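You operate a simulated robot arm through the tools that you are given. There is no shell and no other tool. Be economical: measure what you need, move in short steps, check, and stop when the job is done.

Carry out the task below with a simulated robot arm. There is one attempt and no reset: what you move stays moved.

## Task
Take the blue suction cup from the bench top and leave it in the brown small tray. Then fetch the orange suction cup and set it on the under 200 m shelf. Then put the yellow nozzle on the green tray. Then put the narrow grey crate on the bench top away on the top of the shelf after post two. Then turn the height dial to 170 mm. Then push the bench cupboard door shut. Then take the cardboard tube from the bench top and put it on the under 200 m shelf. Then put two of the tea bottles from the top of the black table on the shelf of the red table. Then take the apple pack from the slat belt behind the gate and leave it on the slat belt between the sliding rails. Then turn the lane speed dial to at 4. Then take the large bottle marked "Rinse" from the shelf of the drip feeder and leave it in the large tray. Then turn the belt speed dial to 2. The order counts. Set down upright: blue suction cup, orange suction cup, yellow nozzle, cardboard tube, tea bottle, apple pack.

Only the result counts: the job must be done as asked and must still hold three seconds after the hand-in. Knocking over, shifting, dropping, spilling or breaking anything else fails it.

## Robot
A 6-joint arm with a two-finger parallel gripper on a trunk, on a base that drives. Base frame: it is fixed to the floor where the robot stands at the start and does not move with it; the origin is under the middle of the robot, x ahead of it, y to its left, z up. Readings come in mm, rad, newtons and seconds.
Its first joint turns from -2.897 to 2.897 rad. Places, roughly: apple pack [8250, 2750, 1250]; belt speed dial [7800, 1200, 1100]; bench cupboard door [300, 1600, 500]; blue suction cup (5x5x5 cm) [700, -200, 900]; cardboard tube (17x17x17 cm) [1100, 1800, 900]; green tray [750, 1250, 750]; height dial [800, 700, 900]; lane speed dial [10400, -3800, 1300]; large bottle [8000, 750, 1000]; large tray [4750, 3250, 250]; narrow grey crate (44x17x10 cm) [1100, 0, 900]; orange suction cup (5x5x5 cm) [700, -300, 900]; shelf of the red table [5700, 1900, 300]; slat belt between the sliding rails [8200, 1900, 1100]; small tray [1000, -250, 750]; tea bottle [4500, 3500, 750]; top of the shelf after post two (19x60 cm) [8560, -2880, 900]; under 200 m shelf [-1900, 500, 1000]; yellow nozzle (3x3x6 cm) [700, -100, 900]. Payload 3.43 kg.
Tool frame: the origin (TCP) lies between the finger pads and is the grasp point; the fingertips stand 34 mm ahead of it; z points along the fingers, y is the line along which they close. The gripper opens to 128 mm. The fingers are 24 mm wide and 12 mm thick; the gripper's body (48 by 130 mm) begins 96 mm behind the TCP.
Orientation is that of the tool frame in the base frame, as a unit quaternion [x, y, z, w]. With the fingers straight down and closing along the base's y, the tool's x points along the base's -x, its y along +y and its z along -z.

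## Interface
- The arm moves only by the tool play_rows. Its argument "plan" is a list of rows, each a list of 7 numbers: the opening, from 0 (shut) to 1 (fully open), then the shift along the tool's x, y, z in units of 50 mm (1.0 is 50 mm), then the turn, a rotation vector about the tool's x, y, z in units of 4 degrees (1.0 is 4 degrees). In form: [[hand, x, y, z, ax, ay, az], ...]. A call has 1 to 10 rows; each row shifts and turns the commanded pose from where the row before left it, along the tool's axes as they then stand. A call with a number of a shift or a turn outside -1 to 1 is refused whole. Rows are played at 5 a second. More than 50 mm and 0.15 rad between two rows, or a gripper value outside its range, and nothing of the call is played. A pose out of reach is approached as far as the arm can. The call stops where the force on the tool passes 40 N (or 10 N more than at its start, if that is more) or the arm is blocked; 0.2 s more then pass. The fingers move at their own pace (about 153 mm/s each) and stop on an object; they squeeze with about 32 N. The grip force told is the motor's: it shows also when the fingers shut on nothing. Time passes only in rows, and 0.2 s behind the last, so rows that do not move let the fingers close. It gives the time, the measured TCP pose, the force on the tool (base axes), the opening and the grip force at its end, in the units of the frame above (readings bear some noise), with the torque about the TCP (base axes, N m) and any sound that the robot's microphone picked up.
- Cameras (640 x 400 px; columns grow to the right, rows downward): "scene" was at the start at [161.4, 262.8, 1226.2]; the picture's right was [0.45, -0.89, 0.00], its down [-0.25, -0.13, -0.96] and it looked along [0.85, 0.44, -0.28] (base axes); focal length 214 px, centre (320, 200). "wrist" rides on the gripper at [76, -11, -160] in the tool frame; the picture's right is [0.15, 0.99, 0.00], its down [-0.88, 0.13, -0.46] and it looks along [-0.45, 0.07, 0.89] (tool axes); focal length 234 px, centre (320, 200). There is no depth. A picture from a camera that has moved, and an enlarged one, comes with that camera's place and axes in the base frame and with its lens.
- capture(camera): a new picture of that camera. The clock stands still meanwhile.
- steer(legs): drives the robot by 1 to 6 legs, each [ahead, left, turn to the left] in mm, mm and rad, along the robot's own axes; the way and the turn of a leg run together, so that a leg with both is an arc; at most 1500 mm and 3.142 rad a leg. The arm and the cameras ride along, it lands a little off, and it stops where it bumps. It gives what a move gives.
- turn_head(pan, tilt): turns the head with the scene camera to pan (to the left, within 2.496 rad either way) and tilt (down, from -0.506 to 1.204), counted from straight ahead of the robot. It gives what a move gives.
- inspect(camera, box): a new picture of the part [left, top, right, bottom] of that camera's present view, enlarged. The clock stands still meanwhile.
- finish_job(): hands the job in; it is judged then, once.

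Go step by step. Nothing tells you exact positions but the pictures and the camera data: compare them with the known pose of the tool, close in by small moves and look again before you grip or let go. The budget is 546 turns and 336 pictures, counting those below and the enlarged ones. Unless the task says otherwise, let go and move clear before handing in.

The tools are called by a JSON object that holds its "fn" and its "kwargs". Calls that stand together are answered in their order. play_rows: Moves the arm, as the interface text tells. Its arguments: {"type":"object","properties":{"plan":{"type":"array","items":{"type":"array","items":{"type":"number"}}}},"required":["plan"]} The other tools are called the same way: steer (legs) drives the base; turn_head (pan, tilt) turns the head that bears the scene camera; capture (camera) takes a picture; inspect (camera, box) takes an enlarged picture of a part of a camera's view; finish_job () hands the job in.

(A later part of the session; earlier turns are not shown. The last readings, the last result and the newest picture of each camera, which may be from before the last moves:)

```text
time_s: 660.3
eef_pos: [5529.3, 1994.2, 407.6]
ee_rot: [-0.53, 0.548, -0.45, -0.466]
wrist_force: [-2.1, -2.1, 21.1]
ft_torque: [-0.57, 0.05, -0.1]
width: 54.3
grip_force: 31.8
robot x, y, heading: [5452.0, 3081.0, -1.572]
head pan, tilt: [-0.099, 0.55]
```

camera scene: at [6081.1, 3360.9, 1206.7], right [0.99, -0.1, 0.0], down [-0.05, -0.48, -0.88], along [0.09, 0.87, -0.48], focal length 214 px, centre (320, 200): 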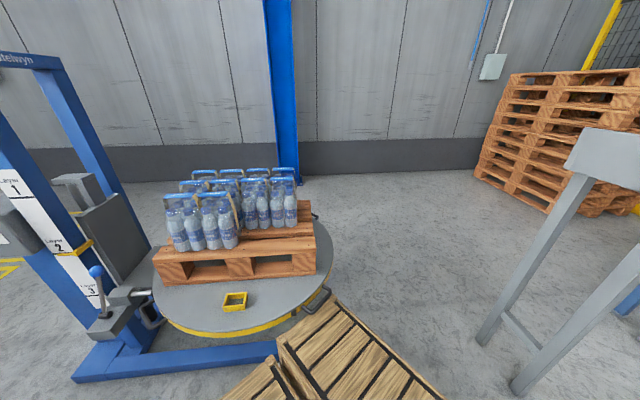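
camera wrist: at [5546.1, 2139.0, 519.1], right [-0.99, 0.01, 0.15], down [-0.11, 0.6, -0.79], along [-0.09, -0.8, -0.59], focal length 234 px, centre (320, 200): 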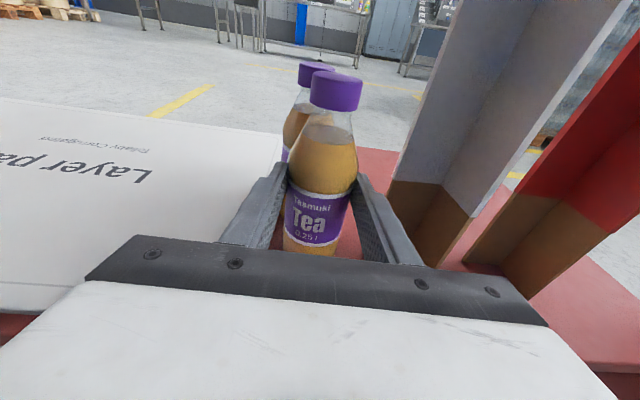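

Flat contact. Release and back out.

{"fn": "play_rows", "kwargs": {"plan": [[0, 0.08, 0, -0.014, 0, 0, 0], [0.46, 0, 0, 0, 0, 0, 0], [0.54, 0, 0, 0, 0, 0, 0], [0.54, 0, 0, 0, 0, 0, 0]]}}

{"fn": "capture", "kwargs": {"camera": "wrist"}}

{"fn": "steer", "kwargs": {"legs": [[-330, 0, 0]]}}

{"fn": "capture", "kwargs": {"camera": "wrist"}}

```text
time_s: 661.3
eef_pos: [5530.3, 1994.5, 410.8]
ee_rot: [-0.529, 0.548, -0.449, -0.467]
wrist_force: [-0.4, 0.3, 0.4]
ft_torque: [-0.01, 0.03, 0.01]
width: 69.1
grip_force: 0.1
robot x, y, heading: [5447.9, 3080.5, -1.572]
head pan, tilt: [-0.099, 0.55]
```

```text
107 pictures are left
camera wrist: at [5546.2, 2138.9, 512.8], right [-0.99, 0.01, 0.15], down [-0.11, 0.6, -0.79], along [-0.09, -0.8, -0.59], focal length 234 px, centre (320, 200)
```

wrist: 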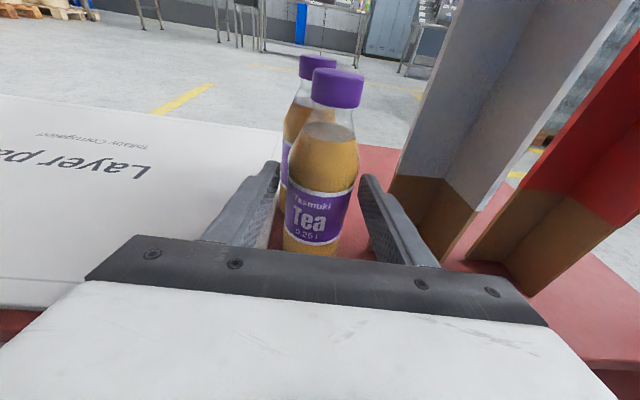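

```text
time_s: 663.5
eef_pos: [5531.0, 2327.7, 410.7]
ee_rot: [-0.531, 0.548, -0.45, -0.464]
wrist_force: [-1.2, -1.0, -0.3]
ft_torque: [0.02, -0.01, 0.01]
width: 69.1
grip_force: 0.1
robot x, y, heading: [5444.8, 3413.1, -1.571]
head pan, tilt: [-0.099, 0.55]
```

```text
106 pictures are left
camera wrist: at [5548.6, 2471.7, 513.0], right [-0.99, 0.01, 0.15], down [-0.11, 0.6, -0.79], along [-0.09, -0.8, -0.59], focal length 234 px, centre (320, 200)
```

wrist: 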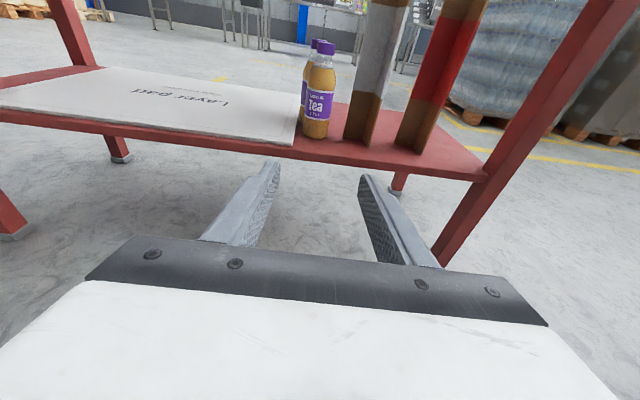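

Both tea bottles stand on the shelf. Raise the arm and look toward the slat belt line for the apple pack.

{"fn": "play_rows", "kwargs": {"plan": [[0.54, 0.76, -0.064, -0.487, 0, 0, 0], [0.54, 0.76, -0.064, -0.487, 0, 0, 0], [0.54, 0.76, -0.064, -0.487, 0, 0, 0], [0.54, 0.76, -0.064, -0.487, 0, 0, 0], [0.54, 0.76, -0.064, -0.487, 0, 0, 0], [0.54, 0.76, -0.064, -0.487, 0, 0, 0], [0.54, 0.76, -0.064, -0.487, 0, 0, 0], [0.54, 0.76, -0.064, -0.487, 0, 0, 0], [0.54, 0.76, -0.064, -0.487, 0, 0, 0], [0.54, 0.76, -0.064, -0.487, 0, 0, 0]]}}

{"fn": "play_rows", "kwargs": {"plan": [[0.54, 0.76, -0.064, -0.487, 0, 0, 0], [0.54, 0.76, -0.064, -0.487, 0, 0, 0], [0.54, 0.76, -0.064, -0.487, 0, 0, 0], [0.54, 0.76, -0.064, -0.487, 0, 0, 0], [0.54, 0, 0, 0, 0, 0, 0]]}}

{"fn": "turn_head", "kwargs": {"pan": 1.4, "tilt": 0.15}}

{"fn": "capture", "kwargs": {"camera": "scene"}}

```text
time_s: 665.7
eef_pos: [5567.1, 2505.1, 826.1]
ee_rot: [-0.531, 0.547, -0.45, -0.465]
wrist_force: [-0.2, 0.5, -0.5]
ft_torque: [-0.01, -0.01, 0.0]
width: 69.0
grip_force: 0.2
robot x, y, heading: [5447.7, 3412.3, -1.571]
head pan, tilt: [-0.099, 0.55]
```

```text
time_s: 666.9
eef_pos: [5585.2, 2572.1, 992.8]
ee_rot: [-0.531, 0.548, -0.45, -0.465]
wrist_force: [0.1, 0.3, -0.7]
ft_torque: [-0.01, -0.02, 0.02]
width: 69.0
grip_force: 0.0
robot x, y, heading: [5447.4, 3409.5, -1.572]
head pan, tilt: [-0.099, 0.55]
```

```text
time_s: 668.5
eef_pos: [5585.4, 2574.6, 991.8]
ee_rot: [-0.53, 0.548, -0.449, -0.465]
wrist_force: [1.1, -0.6, -0.3]
ft_torque: [0.01, 0.0, -0.01]
width: 69.3
grip_force: 0.1
robot x, y, heading: [5448.2, 3413.5, -1.566]
head pan, tilt: [1.4, 0.15]
```

```text
105 pictures are left
camera scene: at [5758.3, 3317.0, 1239.1], right [-0.17, -0.99, 0.0], down [-0.15, 0.03, -0.99], along [0.97, -0.17, -0.15], focal length 214 px, centre (320, 200)
```

scene: 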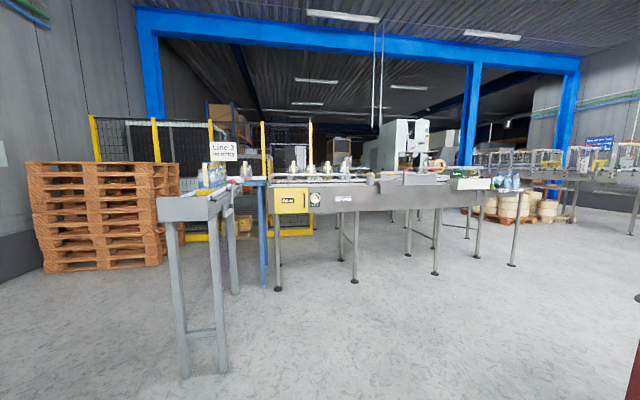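

{"fn": "steer", "kwargs": {"legs": [[350, 600, 0], [0, 0, 1.57]]}}

{"fn": "steer", "kwargs": {"legs": [[700, 0, 0]]}}

{"fn": "turn_head", "kwargs": {"pan": 0.1, "tilt": 0.15}}

{"fn": "capture", "kwargs": {"camera": "scene"}}

```text
time_s: 676.1
eef_pos: [6876.8, 3202.6, 992.8]
ee_rot: [0.763, -0.009, 0.647, 0.008]
wrist_force: [-0.1, 0.5, 0.1]
ft_torque: [0.05, 0.02, 0.0]
width: 69.1
grip_force: 0.0
robot x, y, heading: [6035.7, 3063.4, 0.006]
head pan, tilt: [1.4, 0.15]
```

```text
time_s: 680.0
eef_pos: [7581.3, 3197.4, 992.6]
ee_rot: [0.763, -0.013, 0.647, 0.012]
wrist_force: [0.5, 0.1, -0.5]
ft_torque: [-0.01, -0.04, -0.04]
width: 69.0
grip_force: 0.0
robot x, y, heading: [6739.5, 3061.8, -0.003]
head pan, tilt: [1.4, 0.15]
```

```text
time_s: 681.4
eef_pos: [7581.3, 3198.7, 992.7]
ee_rot: [0.763, -0.012, 0.647, 0.011]
wrist_force: [0.2, -0.2, 0.1]
ft_torque: [0.0, 0.02, -0.01]
width: 68.9
grip_force: 0.0
robot x, y, heading: [6743.5, 3065.7, -0.0]
head pan, tilt: [0.099, 0.15]
```

```text
104 pictures are left
camera scene: at [6912.7, 3293.0, 1239.1], right [0.1, -1.0, 0.0], down [-0.15, -0.01, -0.99], along [0.98, 0.1, -0.15], focal length 214 px, centre (320, 200)
```

scene: 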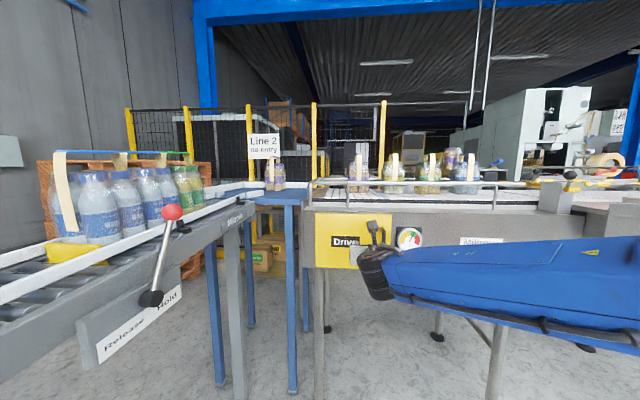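

{"fn": "inspect", "kwargs": {"camera": "scene", "box": [240, 130, 640, 280]}}

```text
1.60 times, centred on (440, 205) of scene
camera zoom: at [6912.7, 3293.0, 1239.1], right [0.1, -1.0, 0.0], down [-0.15, -0.01, -0.99], along [0.98, 0.1, -0.15], focal length 343 px, centre (128, 192)
```

zoom: 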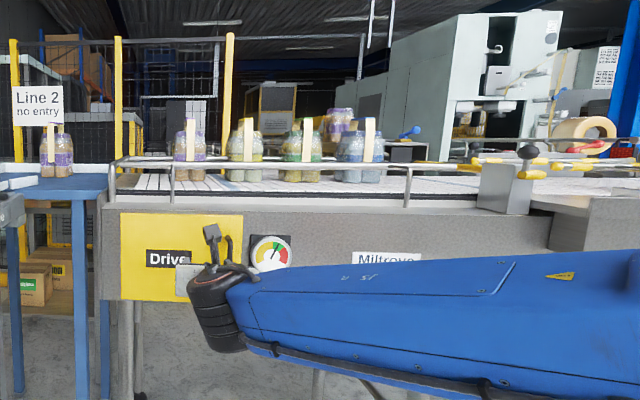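

The apple pack is likely the green-labelled one on the belt. Raise the arm and move along to y≈2750 for a closer look.

{"fn": "play_rows", "kwargs": {"plan": [[0.54, 0.9, 0, -0.15, 0, 0, 0], [0.54, 0.9, 0, -0.15, 0, 0, 0], [0.54, 0.9, 0, -0.15, 0, 0, 0], [0.54, 0.9, 0, -0.15, 0, 0, 0], [0.54, 0.9, 0, -0.15, 0, 0, 0], [0.54, 0.9, 0, -0.15, 0, 0, 0], [0.54, 0.9, 0, -0.15, 0, 0, 0], [0.54, 0, 0, 0, 0, 0, 0]]}}

{"fn": "steer", "kwargs": {"legs": [[0, -500, 0], [150, 0, 0]]}}

{"fn": "turn_head", "kwargs": {"pan": 0.1, "tilt": 0.3}}

{"fn": "capture", "kwargs": {"camera": "scene"}}

{"fn": "capture", "kwargs": {"camera": "wrist"}}

```text
time_s: 683.2
eef_pos: [7579.7, 3200.0, 1311.2]
ee_rot: [0.762, -0.013, 0.647, 0.012]
wrist_force: [-0.7, 0.8, -0.3]
ft_torque: [0.02, 0.0, 0.01]
width: 69.1
grip_force: 0.1
robot x, y, heading: [6739.7, 3066.3, -0.0]
head pan, tilt: [0.099, 0.15]
```

```text
time_s: 687.2
eef_pos: [7728.6, 2702.3, 1311.4]
ee_rot: [0.762, -0.01, 0.647, 0.009]
wrist_force: [1.9, -0.2, 0.7]
ft_torque: [0.06, 0.0, 0.02]
width: 69.1
grip_force: 0.1
robot x, y, heading: [6890.9, 2559.1, 0.005]
head pan, tilt: [0.099, 0.15]
```

```text
time_s: 687.9
eef_pos: [7730.1, 2701.4, 1311.2]
ee_rot: [0.763, -0.01, 0.646, 0.009]
wrist_force: [-0.5, 0.9, 0.1]
ft_torque: [0.0, -0.06, 0.01]
width: 69.0
grip_force: 0.0
robot x, y, heading: [6890.7, 2560.0, 0.001]
head pan, tilt: [0.099, 0.3]
```

```text
102 pictures are left
camera scene: at [7062.1, 2789.1, 1225.2], right [0.1, -0.99, 0.0], down [-0.29, -0.03, -0.96], along [0.95, 0.1, -0.3], focal length 214 px, centre (320, 200)
```

scene: 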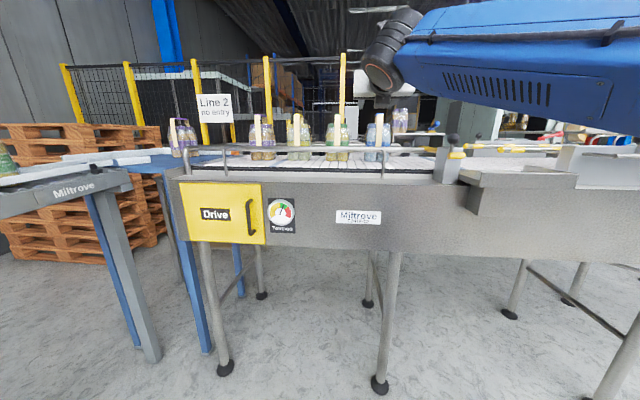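

```text
101 pictures are left
camera wrist: at [7585.4, 2716.2, 1413.7], right [0.0, -0.99, 0.15], down [-0.6, -0.12, -0.79], along [0.8, -0.09, -0.59], focal length 234 px, centre (320, 200)
```

wrist: 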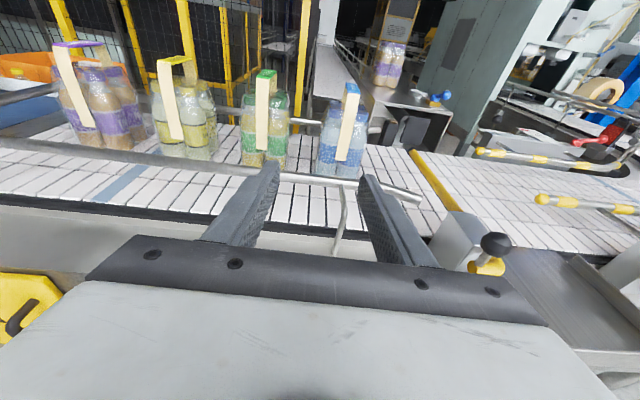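

{"fn": "inspect", "kwargs": {"camera": "wrist", "box": [210, 50, 310, 190]}}

{"fn": "inspect", "kwargs": {"camera": "scene", "box": [230, 95, 480, 200]}}

```text
2.86 times, centred on (260, 120) of wrist
camera zoom: at [7585.4, 2716.2, 1413.7], right [0.0, -0.99, 0.15], down [-0.6, -0.12, -0.79], along [0.8, -0.09, -0.59], focal length 669 px, centre (491, 429)
```

zoom: 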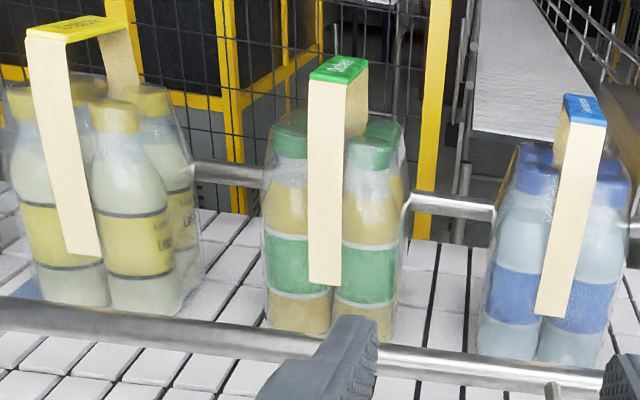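

```text
2.56 times, centred on (355, 148) of scene
camera zoom: at [7062.1, 2789.1, 1225.2], right [0.1, -0.99, 0.0], down [-0.29, -0.03, -0.96], along [0.95, 0.1, -0.3], focal length 549 px, centre (230, 334)
```

zoom: 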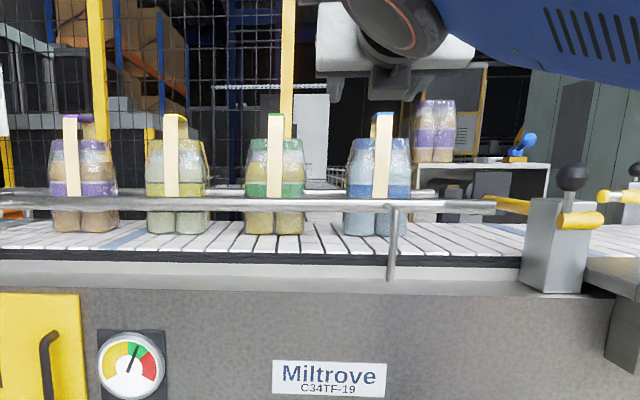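

The pack has a strap handle (top strip ≈(8200,2820,1310), ~28 mm wide). I'll pinch that strip from the front with the near-horizontal hand. Line up and approach.

{"fn": "steer", "kwargs": {"legs": [[200, 115, 0]]}}

{"fn": "capture", "kwargs": {"camera": "wrist"}}

{"fn": "capture", "kwargs": {"camera": "scene"}}

```text
time_s: 689.6
eef_pos: [7932.3, 2814.9, 1310.7]
ee_rot: [0.763, -0.012, 0.646, 0.011]
wrist_force: [0.5, 0.4, 0.4]
ft_torque: [0.03, -0.03, 0.0]
width: 68.9
grip_force: 0.1
robot x, y, heading: [7094.3, 2676.8, -0.005]
head pan, tilt: [0.099, 0.3]
```

```text
98 pictures are left
camera wrist: at [7788.0, 2830.4, 1413.7], right [-0.01, -0.99, 0.15], down [-0.6, -0.11, -0.79], along [0.8, -0.09, -0.59], focal length 234 px, centre (320, 200)
```

wrist: 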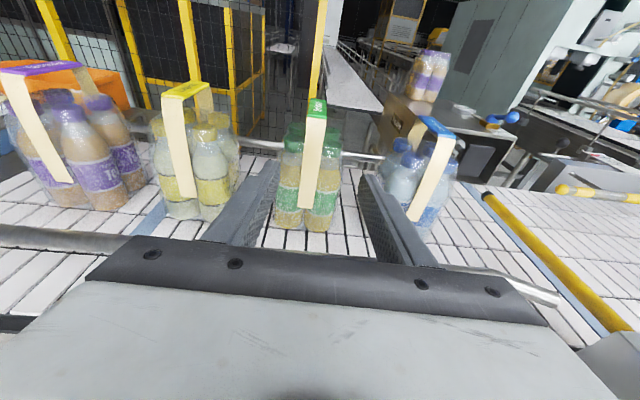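

```text
97 pictures are left
camera scene: at [7265.0, 2905.3, 1225.1], right [0.1, -0.99, 0.0], down [-0.29, -0.03, -0.96], along [0.95, 0.1, -0.3], focal length 214 px, centre (320, 200)
```

scene: 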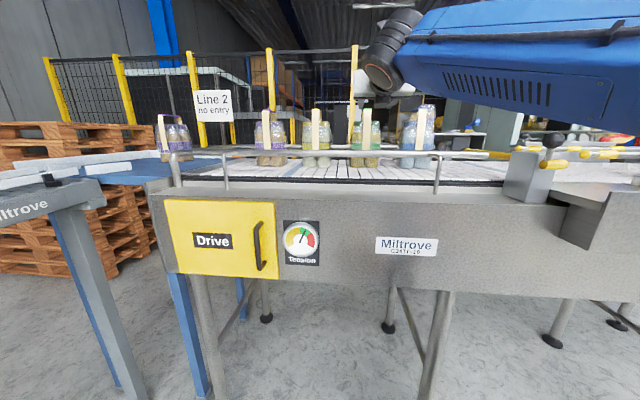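

{"fn": "steer", "kwargs": {"legs": [[150, 3, 0.005]]}}

{"fn": "capture", "kwargs": {"camera": "wrist"}}

```text
time_s: 691.0
eef_pos: [8081.4, 2821.3, 1311.5]
ee_rot: [0.763, -0.01, 0.646, 0.009]
wrist_force: [0.0, 0.4, 0.8]
ft_torque: [0.0, 0.01, -0.01]
width: 69.1
grip_force: 0.0
robot x, y, heading: [7244.5, 2678.1, 0.007]
head pan, tilt: [0.099, 0.3]
```

```text
96 pictures are left
camera wrist: at [7937.4, 2835.9, 1413.7], right [0.0, -0.99, 0.15], down [-0.6, -0.11, -0.79], along [0.8, -0.09, -0.59], focal length 234 px, centre (320, 200)
```

wrist: 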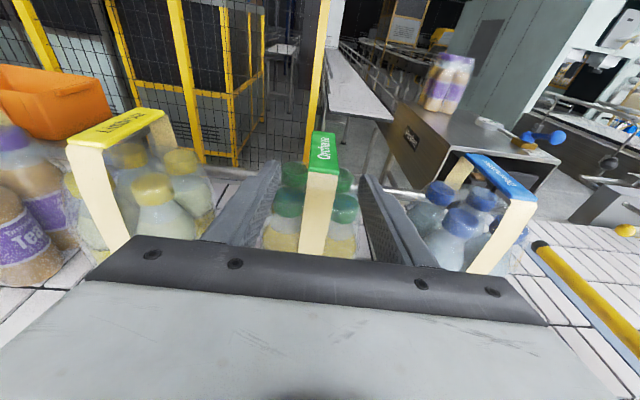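

{"fn": "play_rows", "kwargs": {"plan": [[0.54, 0.16, 0.05, -0.026, 0, 0, 0], [0.54, 0, 0, 0, 0, 0, 0]]}}

{"fn": "steer", "kwargs": {"legs": [[55, 0, -0.004]]}}

{"fn": "capture", "kwargs": {"camera": "wrist"}}

{"fn": "inspect", "kwargs": {"camera": "scene", "box": [300, 80, 440, 200]}}

```text
time_s: 691.6
eef_pos: [8080.0, 2817.4, 1319.2]
ee_rot: [0.763, -0.01, 0.647, 0.008]
wrist_force: [0.1, 0.2, 0.1]
ft_torque: [0.0, 0.0, 0.02]
width: 69.2
grip_force: 0.2
robot x, y, heading: [7243.3, 2678.7, 0.004]
head pan, tilt: [0.099, 0.3]
```

```text
time_s: 692.5
eef_pos: [8137.7, 2813.7, 1319.5]
ee_rot: [0.762, -0.012, 0.647, 0.011]
wrist_force: [-0.8, 0.7, -0.7]
ft_torque: [0.03, 0.0, 0.02]
width: 69.1
grip_force: 0.1
robot x, y, heading: [7297.3, 2676.9, 0.004]
head pan, tilt: [0.099, 0.3]
```

```text
95 pictures are left
camera wrist: at [7994.1, 2829.7, 1421.6], right [-0.01, -0.99, 0.15], down [-0.6, -0.11, -0.79], along [0.8, -0.09, -0.59], focal length 234 px, centre (320, 200)
```

wrist: 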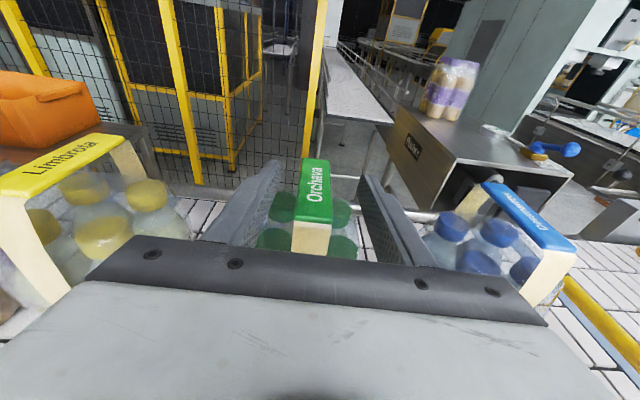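

```text
3.33 times, centred on (370, 140) of scene
camera zoom: at [7471.5, 2908.4, 1225.1], right [0.1, -1.0, 0.0], down [-0.29, -0.03, -0.96], along [0.95, 0.09, -0.3], focal length 715 px, centre (153, 400)
```

zoom: 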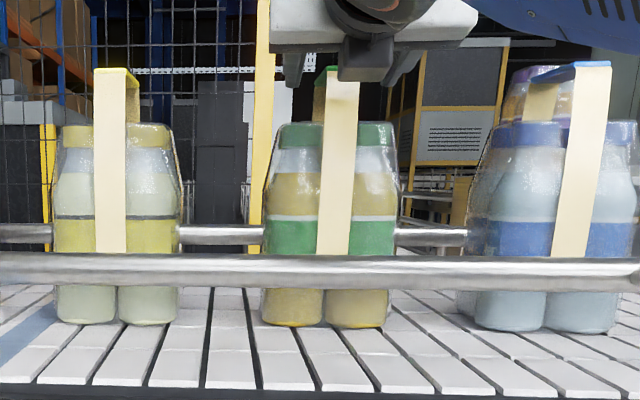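

Strip is between the fingers. Close.

{"fn": "play_rows", "kwargs": {"plan": [[0.3, 0, 0, 0, 0, 0, 0], [0, 0, 0, 0, 0, 0, 0], [0, 0, 0, 0, 0, 0, 0], [0, 0, 0, 0, 0, 0, 0]]}}

{"fn": "capture", "kwargs": {"camera": "wrist"}}

```text
time_s: 693.5
eef_pos: [8137.2, 2814.4, 1318.8]
ee_rot: [0.763, -0.013, 0.646, 0.012]
wrist_force: [0.7, 4.5, 0.8]
ft_torque: [0.37, 0.08, 0.03]
width: 27.9
grip_force: 31.9
robot x, y, heading: [7300.4, 2678.2, -0.002]
head pan, tilt: [0.099, 0.3]
```

```text
93 pictures are left
camera wrist: at [7994.1, 2830.1, 1421.5], right [-0.01, -0.99, 0.15], down [-0.6, -0.11, -0.79], along [0.8, -0.09, -0.59], focal length 234 px, centre (320, 200)
```

wrist: 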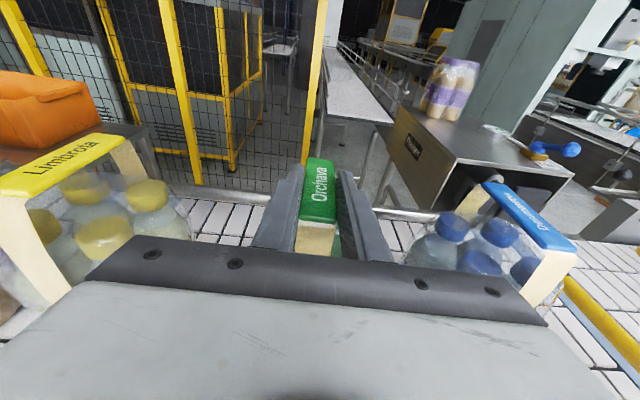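

{"fn": "play_rows", "kwargs": {"plan": [[0, 0.2, 0, -0.033, 0, 0, 0], [0, 0.4, 0, -0.066, 0, 0, 0], [0, 0.6, 0, -0.1, 0, 0, 0], [0, 0, 0, 0, 0, 0, 0]]}}

{"fn": "inspect", "kwargs": {"camera": "scene", "box": [300, 60, 460, 200]}}

```text
time_s: 694.5
eef_pos: [8138.0, 2813.5, 1378.9]
ee_rot: [0.763, -0.012, 0.646, 0.011]
wrist_force: [0.0, 1.2, -12.7]
ft_torque: [0.01, 0.23, -0.01]
width: 27.8
grip_force: 32.4
robot x, y, heading: [7303.7, 2680.4, -0.001]
head pan, tilt: [0.099, 0.3]
```

```text
2.86 times, centred on (380, 130) of scene
camera zoom: at [7471.9, 2908.4, 1225.1], right [0.1, -1.0, 0.0], down [-0.29, -0.03, -0.96], along [0.95, 0.09, -0.3], focal length 613 px, centre (149, 400)
```

zoom: 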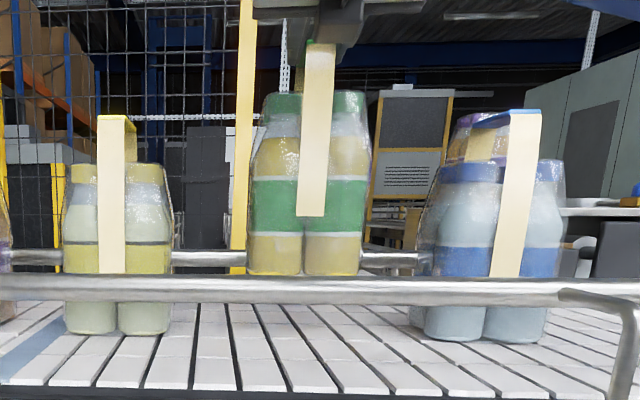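

Held well (12.7 N). Lift higher, back out over the guard rail, and look at the target section.

{"fn": "play_rows", "kwargs": {"plan": [[0, 0.8, 0, -0.13, 0, 0, 0], [0, 0.8, 0, -0.13, 0, 0, 0], [0, 0, 0, 0, 0, 0, 0]]}}

{"fn": "steer", "kwargs": {"legs": [[-420, 0, 0], [0, -900, 0]]}}

{"fn": "turn_head", "kwargs": {"pan": 0.0, "tilt": 0.3}}

{"fn": "capture", "kwargs": {"camera": "scene"}}

{"fn": "capture", "kwargs": {"camera": "wrist"}}

```text
time_s: 695.3
eef_pos: [8138.1, 2814.7, 1461.7]
ee_rot: [0.763, -0.013, 0.647, 0.012]
wrist_force: [0.0, 0.4, -10.9]
ft_torque: [0.01, 0.28, -0.04]
width: 27.7
grip_force: 31.5
robot x, y, heading: [7304.3, 2679.8, 0.001]
head pan, tilt: [0.099, 0.3]
```

```text
time_s: 702.3
eef_pos: [7714.3, 1897.5, 1460.9]
ee_rot: [0.763, -0.014, 0.646, 0.012]
wrist_force: [0.0, 0.8, -12.4]
ft_torque: [0.0, 0.27, 0.0]
width: 27.9
grip_force: 32.0
robot x, y, heading: [6875.4, 1767.3, -0.01]
head pan, tilt: [0.099, 0.3]
```

```text
time_s: 703.0
eef_pos: [7713.6, 1896.4, 1460.8]
ee_rot: [0.763, -0.014, 0.646, 0.013]
wrist_force: [-1.0, 0.2, -10.5]
ft_torque: [-0.01, 0.21, -0.05]
width: 27.7
grip_force: 31.9
robot x, y, heading: [6877.7, 1770.6, -0.007]
head pan, tilt: [0.0, 0.3]
```

```text
91 pictures are left
camera scene: at [7049.4, 1986.1, 1225.1], right [-0.01, -1.0, 0.0], down [-0.3, 0.0, -0.96], along [0.96, -0.01, -0.3], focal length 214 px, centre (320, 200)
```

scene: 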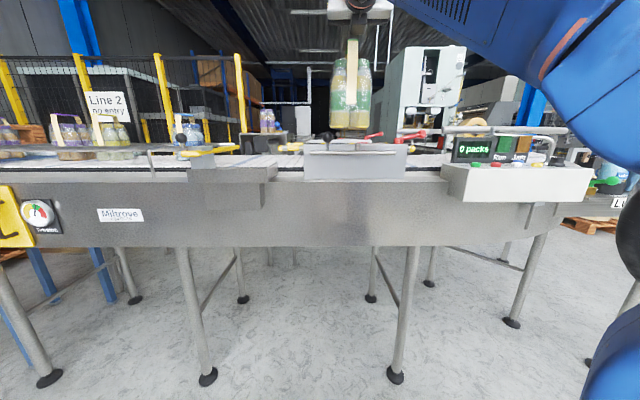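

```text
90 pictures are left
camera wrist: at [7570.6, 1913.4, 1563.3], right [-0.01, -0.99, 0.15], down [-0.6, -0.11, -0.79], along [0.8, -0.1, -0.59], focal length 234 px, centre (320, 200)
```

wrist: 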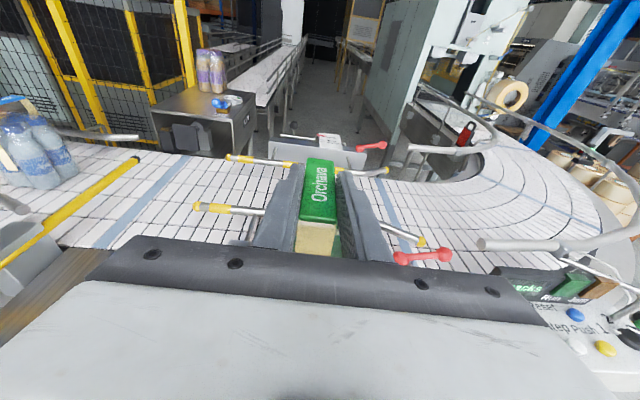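

The sliding rails run at x≈8005 and x≈8310, y 1577–2153. Place the pack midway at x≈8155, y≈1890. Drive in.

{"fn": "steer", "kwargs": {"legs": [[300, 0, 0.007]]}}

{"fn": "capture", "kwargs": {"camera": "wrist"}}

{"fn": "capture", "kwargs": {"camera": "scene"}}

```text
time_s: 705.0
eef_pos: [8015.4, 1903.6, 1462.0]
ee_rot: [0.763, -0.011, 0.646, 0.011]
wrist_force: [0.4, 0.1, -10.7]
ft_torque: [-0.01, 0.26, 0.04]
width: 27.7
grip_force: 31.9
robot x, y, heading: [7181.7, 1766.0, 0.003]
head pan, tilt: [0.0, 0.3]
```

```text
89 pictures are left
camera wrist: at [7871.6, 1918.6, 1563.5], right [-0.01, -0.99, 0.15], down [-0.6, -0.11, -0.79], along [0.8, -0.09, -0.59], focal length 234 px, centre (320, 200)
```

wrist: 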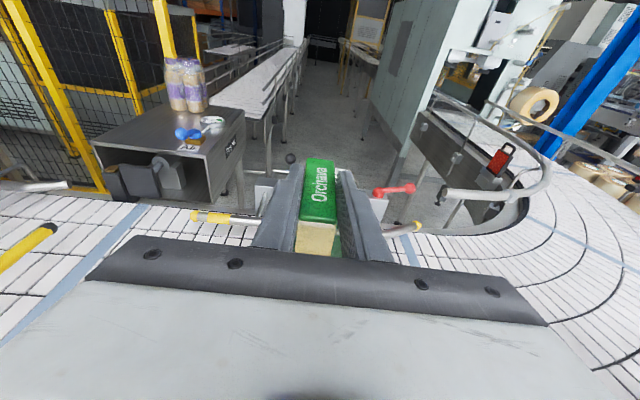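

```text
88 pictures are left
camera scene: at [7350.0, 1986.8, 1225.1], right [0.0, -1.0, 0.0], down [-0.3, 0.0, -0.96], along [0.96, 0.0, -0.3], focal length 214 px, centre (320, 200)
```

scene: 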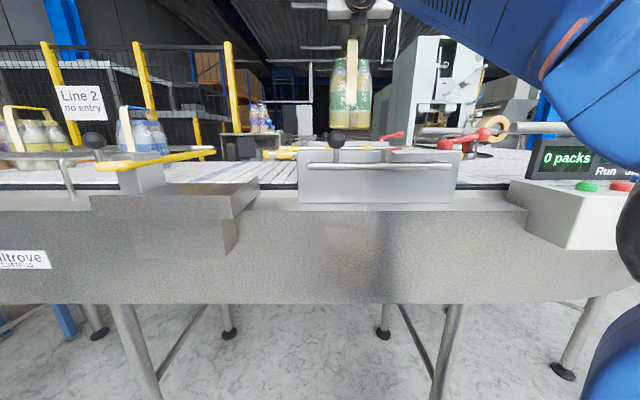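

{"fn": "steer", "kwargs": {"legs": [[122, -8, 0]]}}

{"fn": "play_rows", "kwargs": {"plan": [[0, -0.8, 0, 0.13, 0, 0, 0], [0, -0.6, 0, 0.1, 0, 0, 0], [0, 0, 0, 0, 0, 0, 0]]}}

{"fn": "capture", "kwargs": {"camera": "wrist"}}

{"fn": "inspect", "kwargs": {"camera": "scene", "box": [250, 60, 470, 220]}}

```text
time_s: 706.3
eef_pos: [8134.9, 1895.2, 1460.7]
ee_rot: [0.763, -0.011, 0.647, 0.01]
wrist_force: [-0.6, -0.2, -10.6]
ft_torque: [0.02, 0.28, -0.01]
width: 28.0
grip_force: 32.2
robot x, y, heading: [7297.4, 1760.1, 0.004]
head pan, tilt: [0.0, 0.3]
```

```text
time_s: 707.1
eef_pos: [8135.9, 1895.8, 1390.2]
ee_rot: [0.763, -0.011, 0.647, 0.01]
wrist_force: [0.3, 0.0, -11.9]
ft_torque: [0.05, 0.25, -0.02]
width: 28.2
grip_force: 32.0
robot x, y, heading: [7297.3, 1755.3, 0.004]
head pan, tilt: [0.0, 0.3]
```

```text
87 pictures are left
camera wrist: at [7991.7, 1911.8, 1493.0], right [-0.01, -0.99, 0.15], down [-0.6, -0.11, -0.79], along [0.8, -0.09, -0.59], focal length 234 px, centre (320, 200)
```

wrist: 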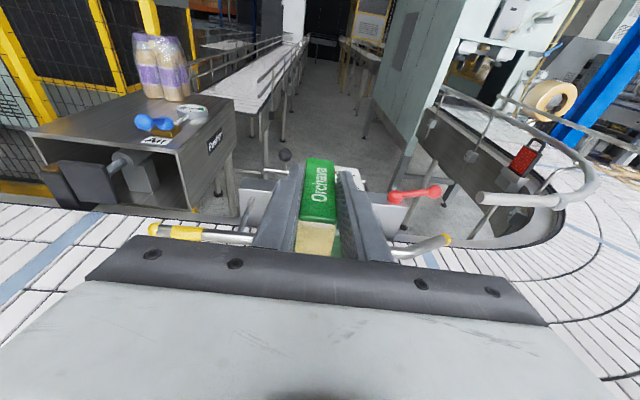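

```text
2.50 times, centred on (360, 140) of scene
camera zoom: at [7468.8, 1979.1, 1225.1], right [0.0, -1.0, 0.0], down [-0.3, 0.0, -0.96], along [0.96, 0.0, -0.3], focal length 536 px, centre (220, 350)
```

zoom: 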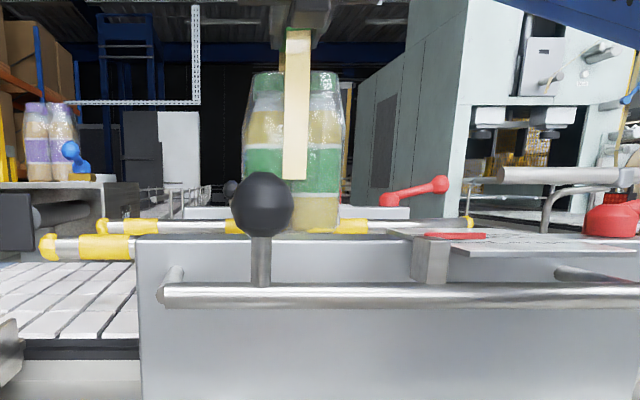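

{"fn": "play_rows", "kwargs": {"plan": [[0, -0.6, 0, 0.1, 0, 0, 0], [0, -0.55, 0, 0.09, 0, 0, 0], [0, -0.1, 0, 0.017, 0, 0, 0], [0, 0, 0, 0, 0, 0, 0]]}}

{"fn": "inspect", "kwargs": {"camera": "scene", "box": [250, 60, 470, 220]}}

```text
time_s: 708.1
eef_pos: [8134.5, 1895.8, 1326.7]
ee_rot: [0.763, -0.012, 0.647, 0.011]
wrist_force: [1.2, 0.3, -10.9]
ft_torque: [0.03, 0.28, 0.03]
width: 27.9
grip_force: 32.2
robot x, y, heading: [7298.4, 1756.0, -0.001]
head pan, tilt: [0.0, 0.3]
```

```text
2.50 times, centred on (360, 140) of scene
camera zoom: at [7468.8, 1979.0, 1225.1], right [0.0, -1.0, 0.0], down [-0.3, 0.0, -0.96], along [0.96, 0.0, -0.3], focal length 536 px, centre (220, 350)
```

zoom: 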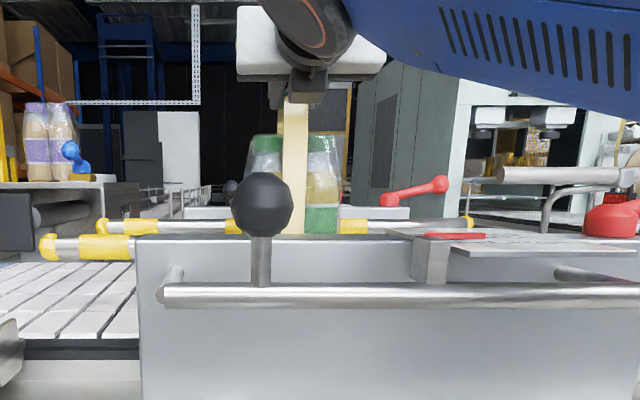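

Fine-lower to contact.

{"fn": "play_rows", "kwargs": {"plan": [[0, -0.08, 0, 0.013, 0, 0, 0], [0, -0.06, 0, 0.01, 0, 0, 0], [0, 0, 0, 0, 0, 0, 0]]}}

```text
time_s: 708.9
eef_pos: [8133.0, 1895.1, 1318.6]
ee_rot: [0.763, -0.012, 0.646, 0.011]
wrist_force: [0.9, 0.8, -11.8]
ft_torque: [-0.03, 0.24, 0.0]
width: 28.2
grip_force: 31.4
robot x, y, heading: [7300.5, 1759.3, -0.0]
head pan, tilt: [0.0, 0.3]
```

{"fn": "play_rows", "kwargs": {"plan": [[0, -0.05, 0, 0.008, 0, 0, 0], [0, -0.04, 0, 0.007, 0, 0, 0], [0, 0, 0, 0, 0, 0, 0]]}}

```text
time_s: 709.7
eef_pos: [8131.7, 1894.2, 1317.1]
ee_rot: [0.762, -0.011, 0.647, 0.01]
wrist_force: [0.0, -1.4, 15.7]
ft_torque: [0.0, -0.1, 0.3]
width: 28.2
grip_force: 31.6
robot x, y, heading: [7298.8, 1756.7, 0.003]
head pan, tilt: [0.0, 0.3]
```

Contact on the belt. Open and back away.

{"fn": "play_rows", "kwargs": {"plan": [[0, 0.03, 0, 0, 0, 0, 0], [0.4, 0, 0, 0, 0, 0, 0], [0.5, 0, 0, 0, 0, 0, 0], [0.5, 0, 0, 0, 0, 0, 0]]}}

{"fn": "steer", "kwargs": {"legs": [[-200, 0, 0]]}}

{"fn": "capture", "kwargs": {"camera": "wrist"}}

```text
time_s: 710.7
eef_pos: [8133.9, 1895.9, 1316.4]
ee_rot: [0.762, -0.011, 0.647, 0.01]
wrist_force: [0.1, 0.5, -0.2]
ft_torque: [-0.02, 0.01, -0.01]
width: 63.7
grip_force: 0.0
robot x, y, heading: [7300.2, 1759.7, -0.0]
head pan, tilt: [0.0, 0.3]
```

```text
time_s: 712.3
eef_pos: [7933.2, 1897.1, 1317.4]
ee_rot: [0.763, -0.011, 0.647, 0.01]
wrist_force: [0.1, 0.3, -1.1]
ft_torque: [0.0, -0.04, 0.01]
width: 63.8
grip_force: 0.0
robot x, y, heading: [7097.6, 1755.7, 0.006]
head pan, tilt: [0.0, 0.3]
```

```text
84 pictures are left
camera wrist: at [7789.4, 1912.1, 1419.6], right [0.0, -0.99, 0.15], down [-0.6, -0.12, -0.79], along [0.8, -0.09, -0.59], focal length 234 px, centre (320, 200)
```

wrist: 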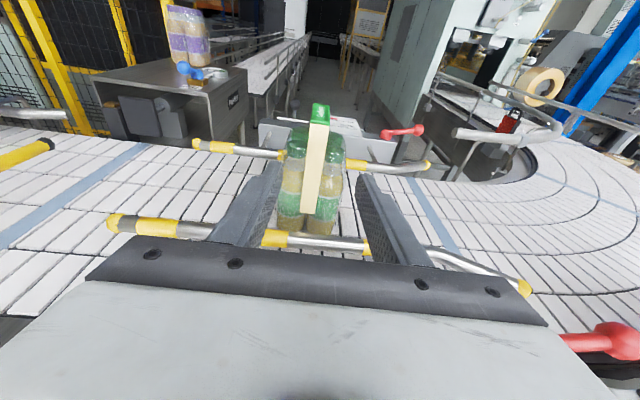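

The apple pack stands between the rails. Next: lane speed dial near (10400,−3800,1300). Drive toward the corridor.

{"fn": "steer", "kwargs": {"legs": [[-350, 0, 0], [0, -1500, 0], [0, -1500, 0]]}}

{"fn": "turn_head", "kwargs": {"pan": -0.15, "tilt": 0.1}}

{"fn": "capture", "kwargs": {"camera": "scene"}}

```text
time_s: 728.6
eef_pos: [7575.5, -1124.9, 1317.2]
ee_rot: [0.763, -0.022, 0.646, 0.02]
wrist_force: [0.0, -0.9, 0.9]
ft_torque: [0.01, 0.0, 0.02]
width: 64.1
grip_force: 0.2
robot x, y, heading: [6733.0, -1237.8, -0.027]
head pan, tilt: [0.0, 0.3]
```

```text
time_s: 729.3
eef_pos: [7575.0, -1125.7, 1318.3]
ee_rot: [0.762, -0.022, 0.647, 0.019]
wrist_force: [-0.3, 0.0, 0.1]
ft_torque: [0.01, -0.02, 0.0]
width: 64.0
grip_force: 0.1
robot x, y, heading: [6734.8, -1241.7, -0.025]
head pan, tilt: [-0.15, 0.099]
```

```text
83 pictures are left
camera scene: at [6910.2, -1036.6, 1243.7], right [-0.17, -0.98, 0.0], down [-0.1, 0.02, -0.99], along [0.98, -0.17, -0.1], focal length 214 px, centre (320, 200)
```

scene: 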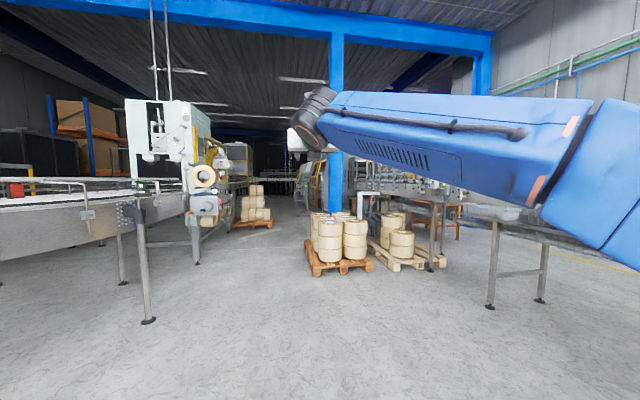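

{"fn": "steer", "kwargs": {"legs": [[0, 560, 0.026], [1500, 0, 0], [1200, 0, 0]]}}

{"fn": "turn_head", "kwargs": {"pan": -0.3, "tilt": 0.1}}

{"fn": "capture", "kwargs": {"camera": "scene"}}

```text
time_s: 745.1
eef_pos: [10223.4, -489.0, 1317.1]
ee_rot: [0.762, -0.009, 0.647, 0.008]
wrist_force: [0.0, 0.4, 0.8]
ft_torque: [-0.01, -0.01, 0.01]
width: 64.0
grip_force: 0.2
robot x, y, heading: [9389.0, -633.7, 0.007]
head pan, tilt: [-0.15, 0.099]
```

```text
time_s: 745.8
eef_pos: [10225.0, -488.5, 1316.6]
ee_rot: [0.763, -0.009, 0.647, 0.008]
wrist_force: [-0.2, -0.2, 0.3]
ft_torque: [0.01, 0.0, -0.01]
width: 64.0
grip_force: 0.1
robot x, y, heading: [9388.8, -627.1, 0.012]
head pan, tilt: [-0.3, 0.099]
```

```text
82 pictures are left
camera scene: at [9554.2, -437.4, 1243.8], right [-0.29, -0.96, 0.0], down [-0.1, 0.03, -0.99], along [0.95, -0.28, -0.1], focal length 214 px, centre (320, 200)
```

scene: 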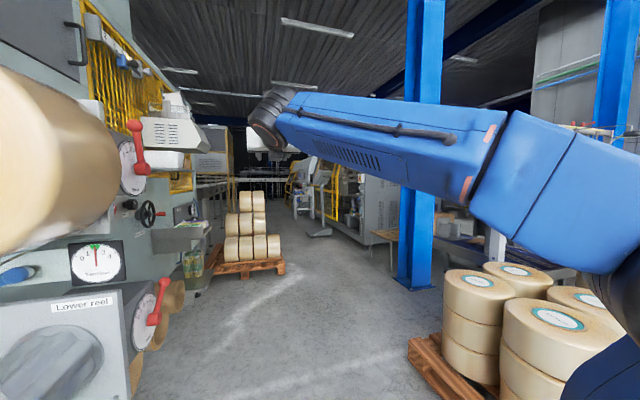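

{"fn": "steer", "kwargs": {"legs": [[0, -150, -0.01], [1300, 0, 0]]}}

{"fn": "turn_head", "kwargs": {"pan": -0.9, "tilt": 0.1}}

{"fn": "capture", "kwargs": {"camera": "scene"}}

```text
time_s: 753.2
eef_pos: [11517.9, -644.4, 1316.1]
ee_rot: [0.762, -0.012, 0.647, 0.011]
wrist_force: [0.2, 0.3, -0.9]
ft_torque: [-0.01, -0.01, -0.03]
width: 64.1
grip_force: 0.1
robot x, y, heading: [10682.1, -785.3, 0.0]
head pan, tilt: [-0.3, 0.099]
```

```text
time_s: 754.2
eef_pos: [11517.9, -645.2, 1316.6]
ee_rot: [0.763, -0.012, 0.647, 0.01]
wrist_force: [0.2, 0.5, -0.4]
ft_torque: [0.0, 0.05, 0.01]
width: 63.9
grip_force: 0.0
robot x, y, heading: [10679.7, -778.8, -0.001]
head pan, tilt: [-0.901, 0.099]
```

```text
81 pictures are left
camera scene: at [10816.7, -632.8, 1243.8], right [-0.78, -0.62, 0.0], down [-0.06, 0.08, -0.99], along [0.62, -0.78, -0.1], focal length 214 px, centre (320, 200)
```

scene: 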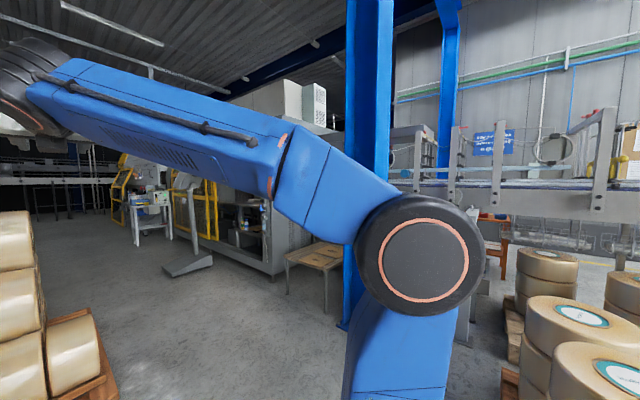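

{"fn": "steer", "kwargs": {"legs": [[0, 0, -1.57]]}}

{"fn": "turn_head", "kwargs": {"pan": 0.1, "tilt": 0.1}}

{"fn": "capture", "kwargs": {"camera": "scene"}}

{"fn": "capture", "kwargs": {"camera": "wrist"}}

```text
time_s: 758.4
eef_pos: [10835.2, -1613.6, 1317.0]
ee_rot: [-0.537, 0.541, -0.455, -0.46]
wrist_force: [-0.1, 0.0, 0.9]
ft_torque: [0.0, -0.02, -0.02]
width: 64.1
grip_force: 0.1
robot x, y, heading: [10681.9, -781.5, -1.547]
head pan, tilt: [-0.901, 0.099]
```

```text
time_s: 759.7
eef_pos: [10837.9, -1614.5, 1317.2]
ee_rot: [-0.537, 0.541, -0.455, -0.459]
wrist_force: [-0.6, -0.9, -1.3]
ft_torque: [-0.01, 0.02, 0.04]
width: 63.9
grip_force: 0.0
robot x, y, heading: [10682.7, -782.0, -1.544]
head pan, tilt: [0.099, 0.099]
```

```text
80 pictures are left
camera scene: at [10912.4, -946.8, 1243.8], right [-0.99, -0.12, 0.0], down [-0.01, 0.1, -0.99], along [0.12, -0.99, -0.1], focal length 214 px, centre (320, 200)
```

scene: 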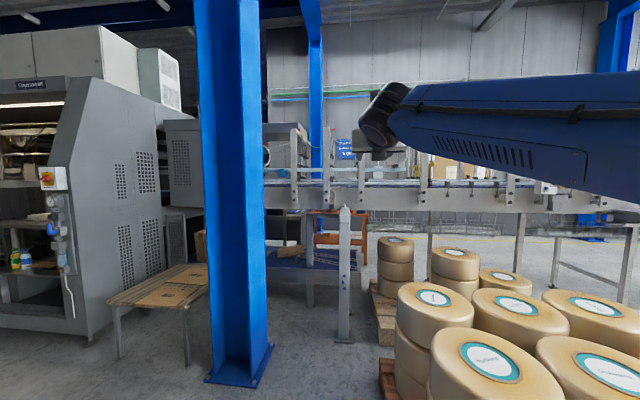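

```text
79 pictures are left
camera wrist: at [10849.8, -1469.5, 1419.6], right [-0.99, -0.02, 0.15], down [-0.13, 0.59, -0.79], along [-0.07, -0.8, -0.59], focal length 234 px, centre (320, 200)
```

wrist: 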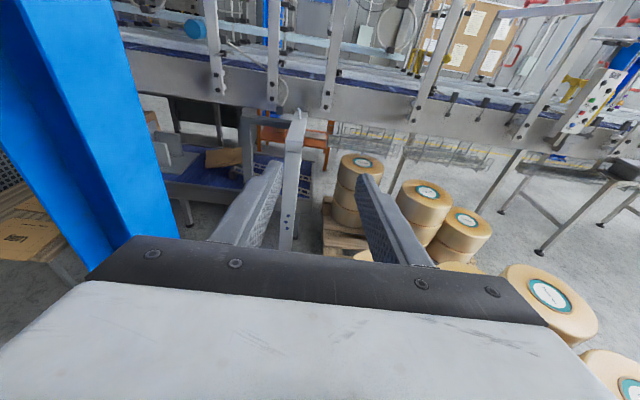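

The dial isn't on this side; it must be on the wall side of that line (y≈−3800). I'll go round: back along the corridor, through the gap between tables at x≈4350, then along the wall aisle.

{"fn": "steer", "kwargs": {"legs": [[0, 0, -1.597], [1500, 0, 0], [0, 550, 0], [1500, 0, 0], [1500, 0, 0]]}}

```text
time_s: 773.3
eef_pos: [8346.5, -1363.9, 1317.6]
ee_rot: [-0.019, 0.763, -0.016, -0.646]
wrist_force: [0.5, 0.3, 0.5]
ft_torque: [0.02, -0.02, -0.03]
width: 63.6
grip_force: 0.1
robot x, y, heading: [9169.4, -1163.8, -3.061]
head pan, tilt: [0.099, 0.099]
stopped in leg 3: the robot was blocked; the commanded pose is now the measured one
```

{"fn": "steer", "kwargs": {"legs": [[0, -60, -0.08], [900, 0, 0], [0, 350, 0]]}}

{"fn": "steer", "kwargs": {"legs": [[1500, 0, 0], [1500, 0, 0]]}}

```text
time_s: 780.5
eef_pos: [7426.0, -1567.1, 1317.5]
ee_rot: [0.018, 0.763, 0.016, -0.647]
wrist_force: [0.1, 0.5, 0.3]
ft_torque: [-0.01, -0.03, -0.04]
width: 64.0
grip_force: 0.1
robot x, y, heading: [8265.3, -1448.1, 3.127]
head pan, tilt: [0.099, 0.099]
```

```text
time_s: 795.0
eef_pos: [4413.6, -1553.8, 1319.1]
ee_rot: [0.013, 0.762, 0.011, -0.647]
wrist_force: [0.0, -0.5, 0.6]
ft_torque: [0.0, 0.01, 0.03]
width: 63.8
grip_force: 0.0
robot x, y, heading: [5247.9, -1421.9, -3.141]
head pan, tilt: [0.099, 0.099]
```

{"fn": "steer", "kwargs": {"legs": [[880, 0, 0], [0, 0, 1.57]]}}

{"fn": "turn_head", "kwargs": {"pan": 0.0, "tilt": 0.25}}

{"fn": "capture", "kwargs": {"camera": "scene"}}

```text
time_s: 803.5
eef_pos: [4501.4, -2253.6, 1317.6]
ee_rot: [-0.528, 0.55, -0.448, -0.467]
wrist_force: [0.5, 0.4, 0.5]
ft_torque: [0.01, 0.0, 0.01]
width: 63.9
grip_force: 0.0
robot x, y, heading: [4370.2, -1417.0, -1.579]
head pan, tilt: [0.099, 0.099]
```

```text
time_s: 804.2
eef_pos: [4500.4, -2252.7, 1317.2]
ee_rot: [-0.529, 0.55, -0.448, -0.466]
wrist_force: [-0.5, 0.2, 0.8]
ft_torque: [0.01, -0.02, -0.02]
width: 63.9
grip_force: 0.0
robot x, y, heading: [4371.5, -1416.8, -1.57]
head pan, tilt: [0.0, 0.25]
```

```text
78 pictures are left
camera scene: at [4588.3, -1591.1, 1229.9], right [-1.0, 0.01, 0.0], down [0.0, 0.25, -0.97], along [-0.01, -0.97, -0.25], focal length 214 px, centre (320, 200)
```

scene: 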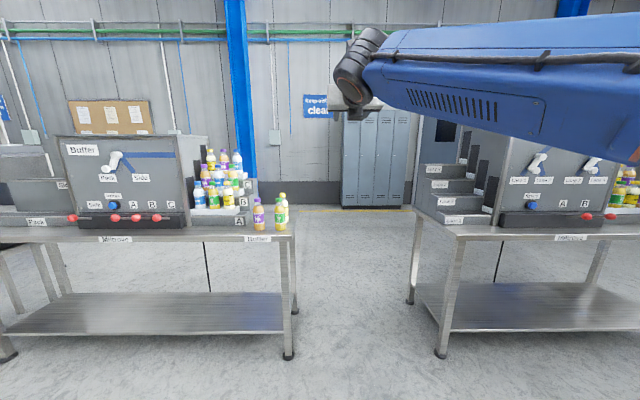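

{"fn": "steer", "kwargs": {"legs": [[0, -48, 0], [1500, 0, 0], [1300, 0, 0], [0, 0, 1.57]]}}

{"fn": "turn_head", "kwargs": {"pan": 0.0, "tilt": 0.15}}

{"fn": "capture", "kwargs": {"camera": "scene"}}

```text
time_s: 822.3
eef_pos: [5134.3, -4136.2, 1316.7]
ee_rot: [0.762, -0.012, 0.648, 0.011]
wrist_force: [-0.2, 0.1, -0.1]
ft_torque: [-0.01, -0.03, 0.01]
width: 63.9
grip_force: 0.0
robot x, y, heading: [4300.5, -4268.9, -0.003]
head pan, tilt: [0.0, 0.25]
```

```text
time_s: 823.0
eef_pos: [5133.5, -4135.7, 1319.0]
ee_rot: [0.762, -0.013, 0.647, 0.011]
wrist_force: [-0.8, -0.1, -0.5]
ft_torque: [0.01, 0.01, 0.02]
width: 64.0
grip_force: 0.0
robot x, y, heading: [4299.0, -4268.2, -0.002]
head pan, tilt: [0.0, 0.15]
```

```text
77 pictures are left
camera scene: at [4468.6, -4049.3, 1239.1], right [0.0, -1.0, 0.0], down [-0.15, 0.0, -0.99], along [0.99, 0.0, -0.15], focal length 214 px, centre (320, 200)
```

scene: 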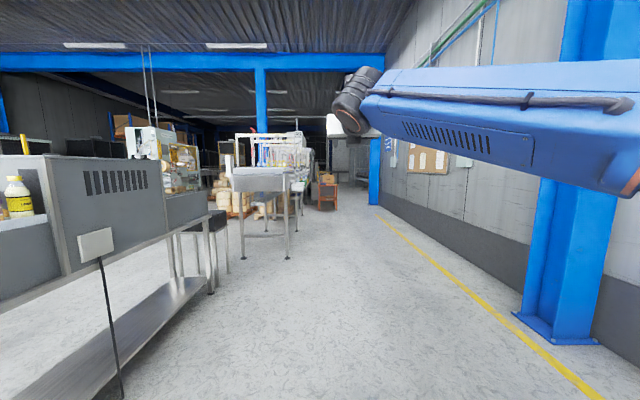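

{"fn": "steer", "kwargs": {"legs": [[0, -80, 0], [1500, 0, 0], [1500, 0, 0], [1500, 0, 0]]}}

{"fn": "turn_head", "kwargs": {"pan": 0.5, "tilt": 0.1}}

{"fn": "capture", "kwargs": {"camera": "scene"}}

```text
time_s: 845.1
eef_pos: [9632.2, -4170.9, 1318.3]
ee_rot: [0.762, -0.003, 0.648, 0.003]
wrist_force: [-0.1, -0.1, 0.4]
ft_torque: [-0.03, 0.01, 0.03]
width: 63.7
grip_force: 0.0
robot x, y, heading: [8800.2, -4329.5, 0.025]
head pan, tilt: [0.0, 0.15]
```

```text
time_s: 846.1
eef_pos: [9632.1, -4171.2, 1319.6]
ee_rot: [0.762, -0.003, 0.647, 0.003]
wrist_force: [0.8, 0.2, -0.5]
ft_torque: [-0.04, -0.02, -0.01]
width: 63.8
grip_force: 0.1
robot x, y, heading: [8796.2, -4326.4, 0.024]
head pan, tilt: [0.499, 0.099]
```

```text
76 pictures are left
camera scene: at [8952.6, -4057.0, 1243.8], right [0.5, -0.87, 0.0], down [-0.09, -0.05, -0.99], along [0.86, 0.5, -0.1], focal length 214 px, centre (320, 200)
```

scene: 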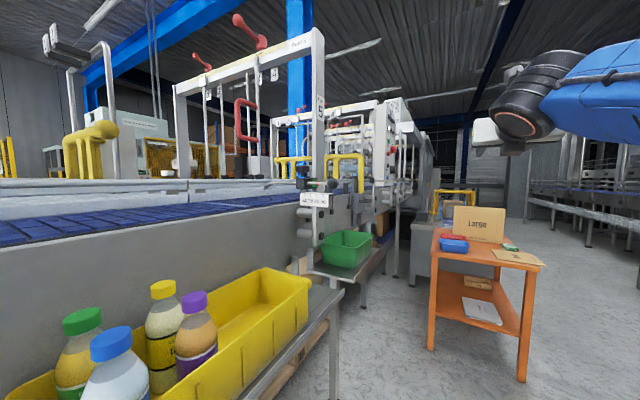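

{"fn": "inspect", "kwargs": {"camera": "scene", "box": [270, 80, 450, 240]}}

```text
2.50 times, centred on (360, 160) of scene
camera zoom: at [8952.6, -4057.0, 1243.8], right [0.5, -0.87, 0.0], down [-0.09, -0.05, -0.99], along [0.86, 0.5, -0.1], focal length 536 px, centre (220, 300)
```

zoom: 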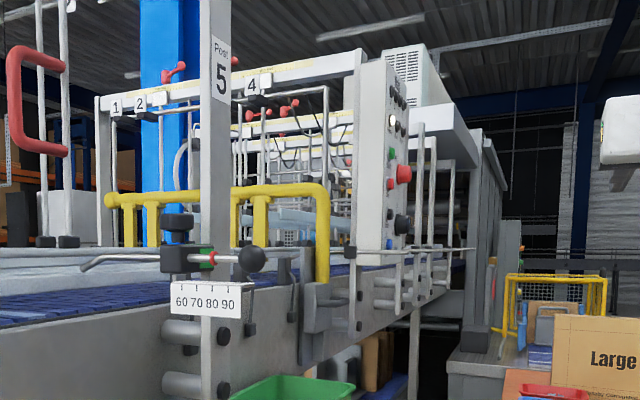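

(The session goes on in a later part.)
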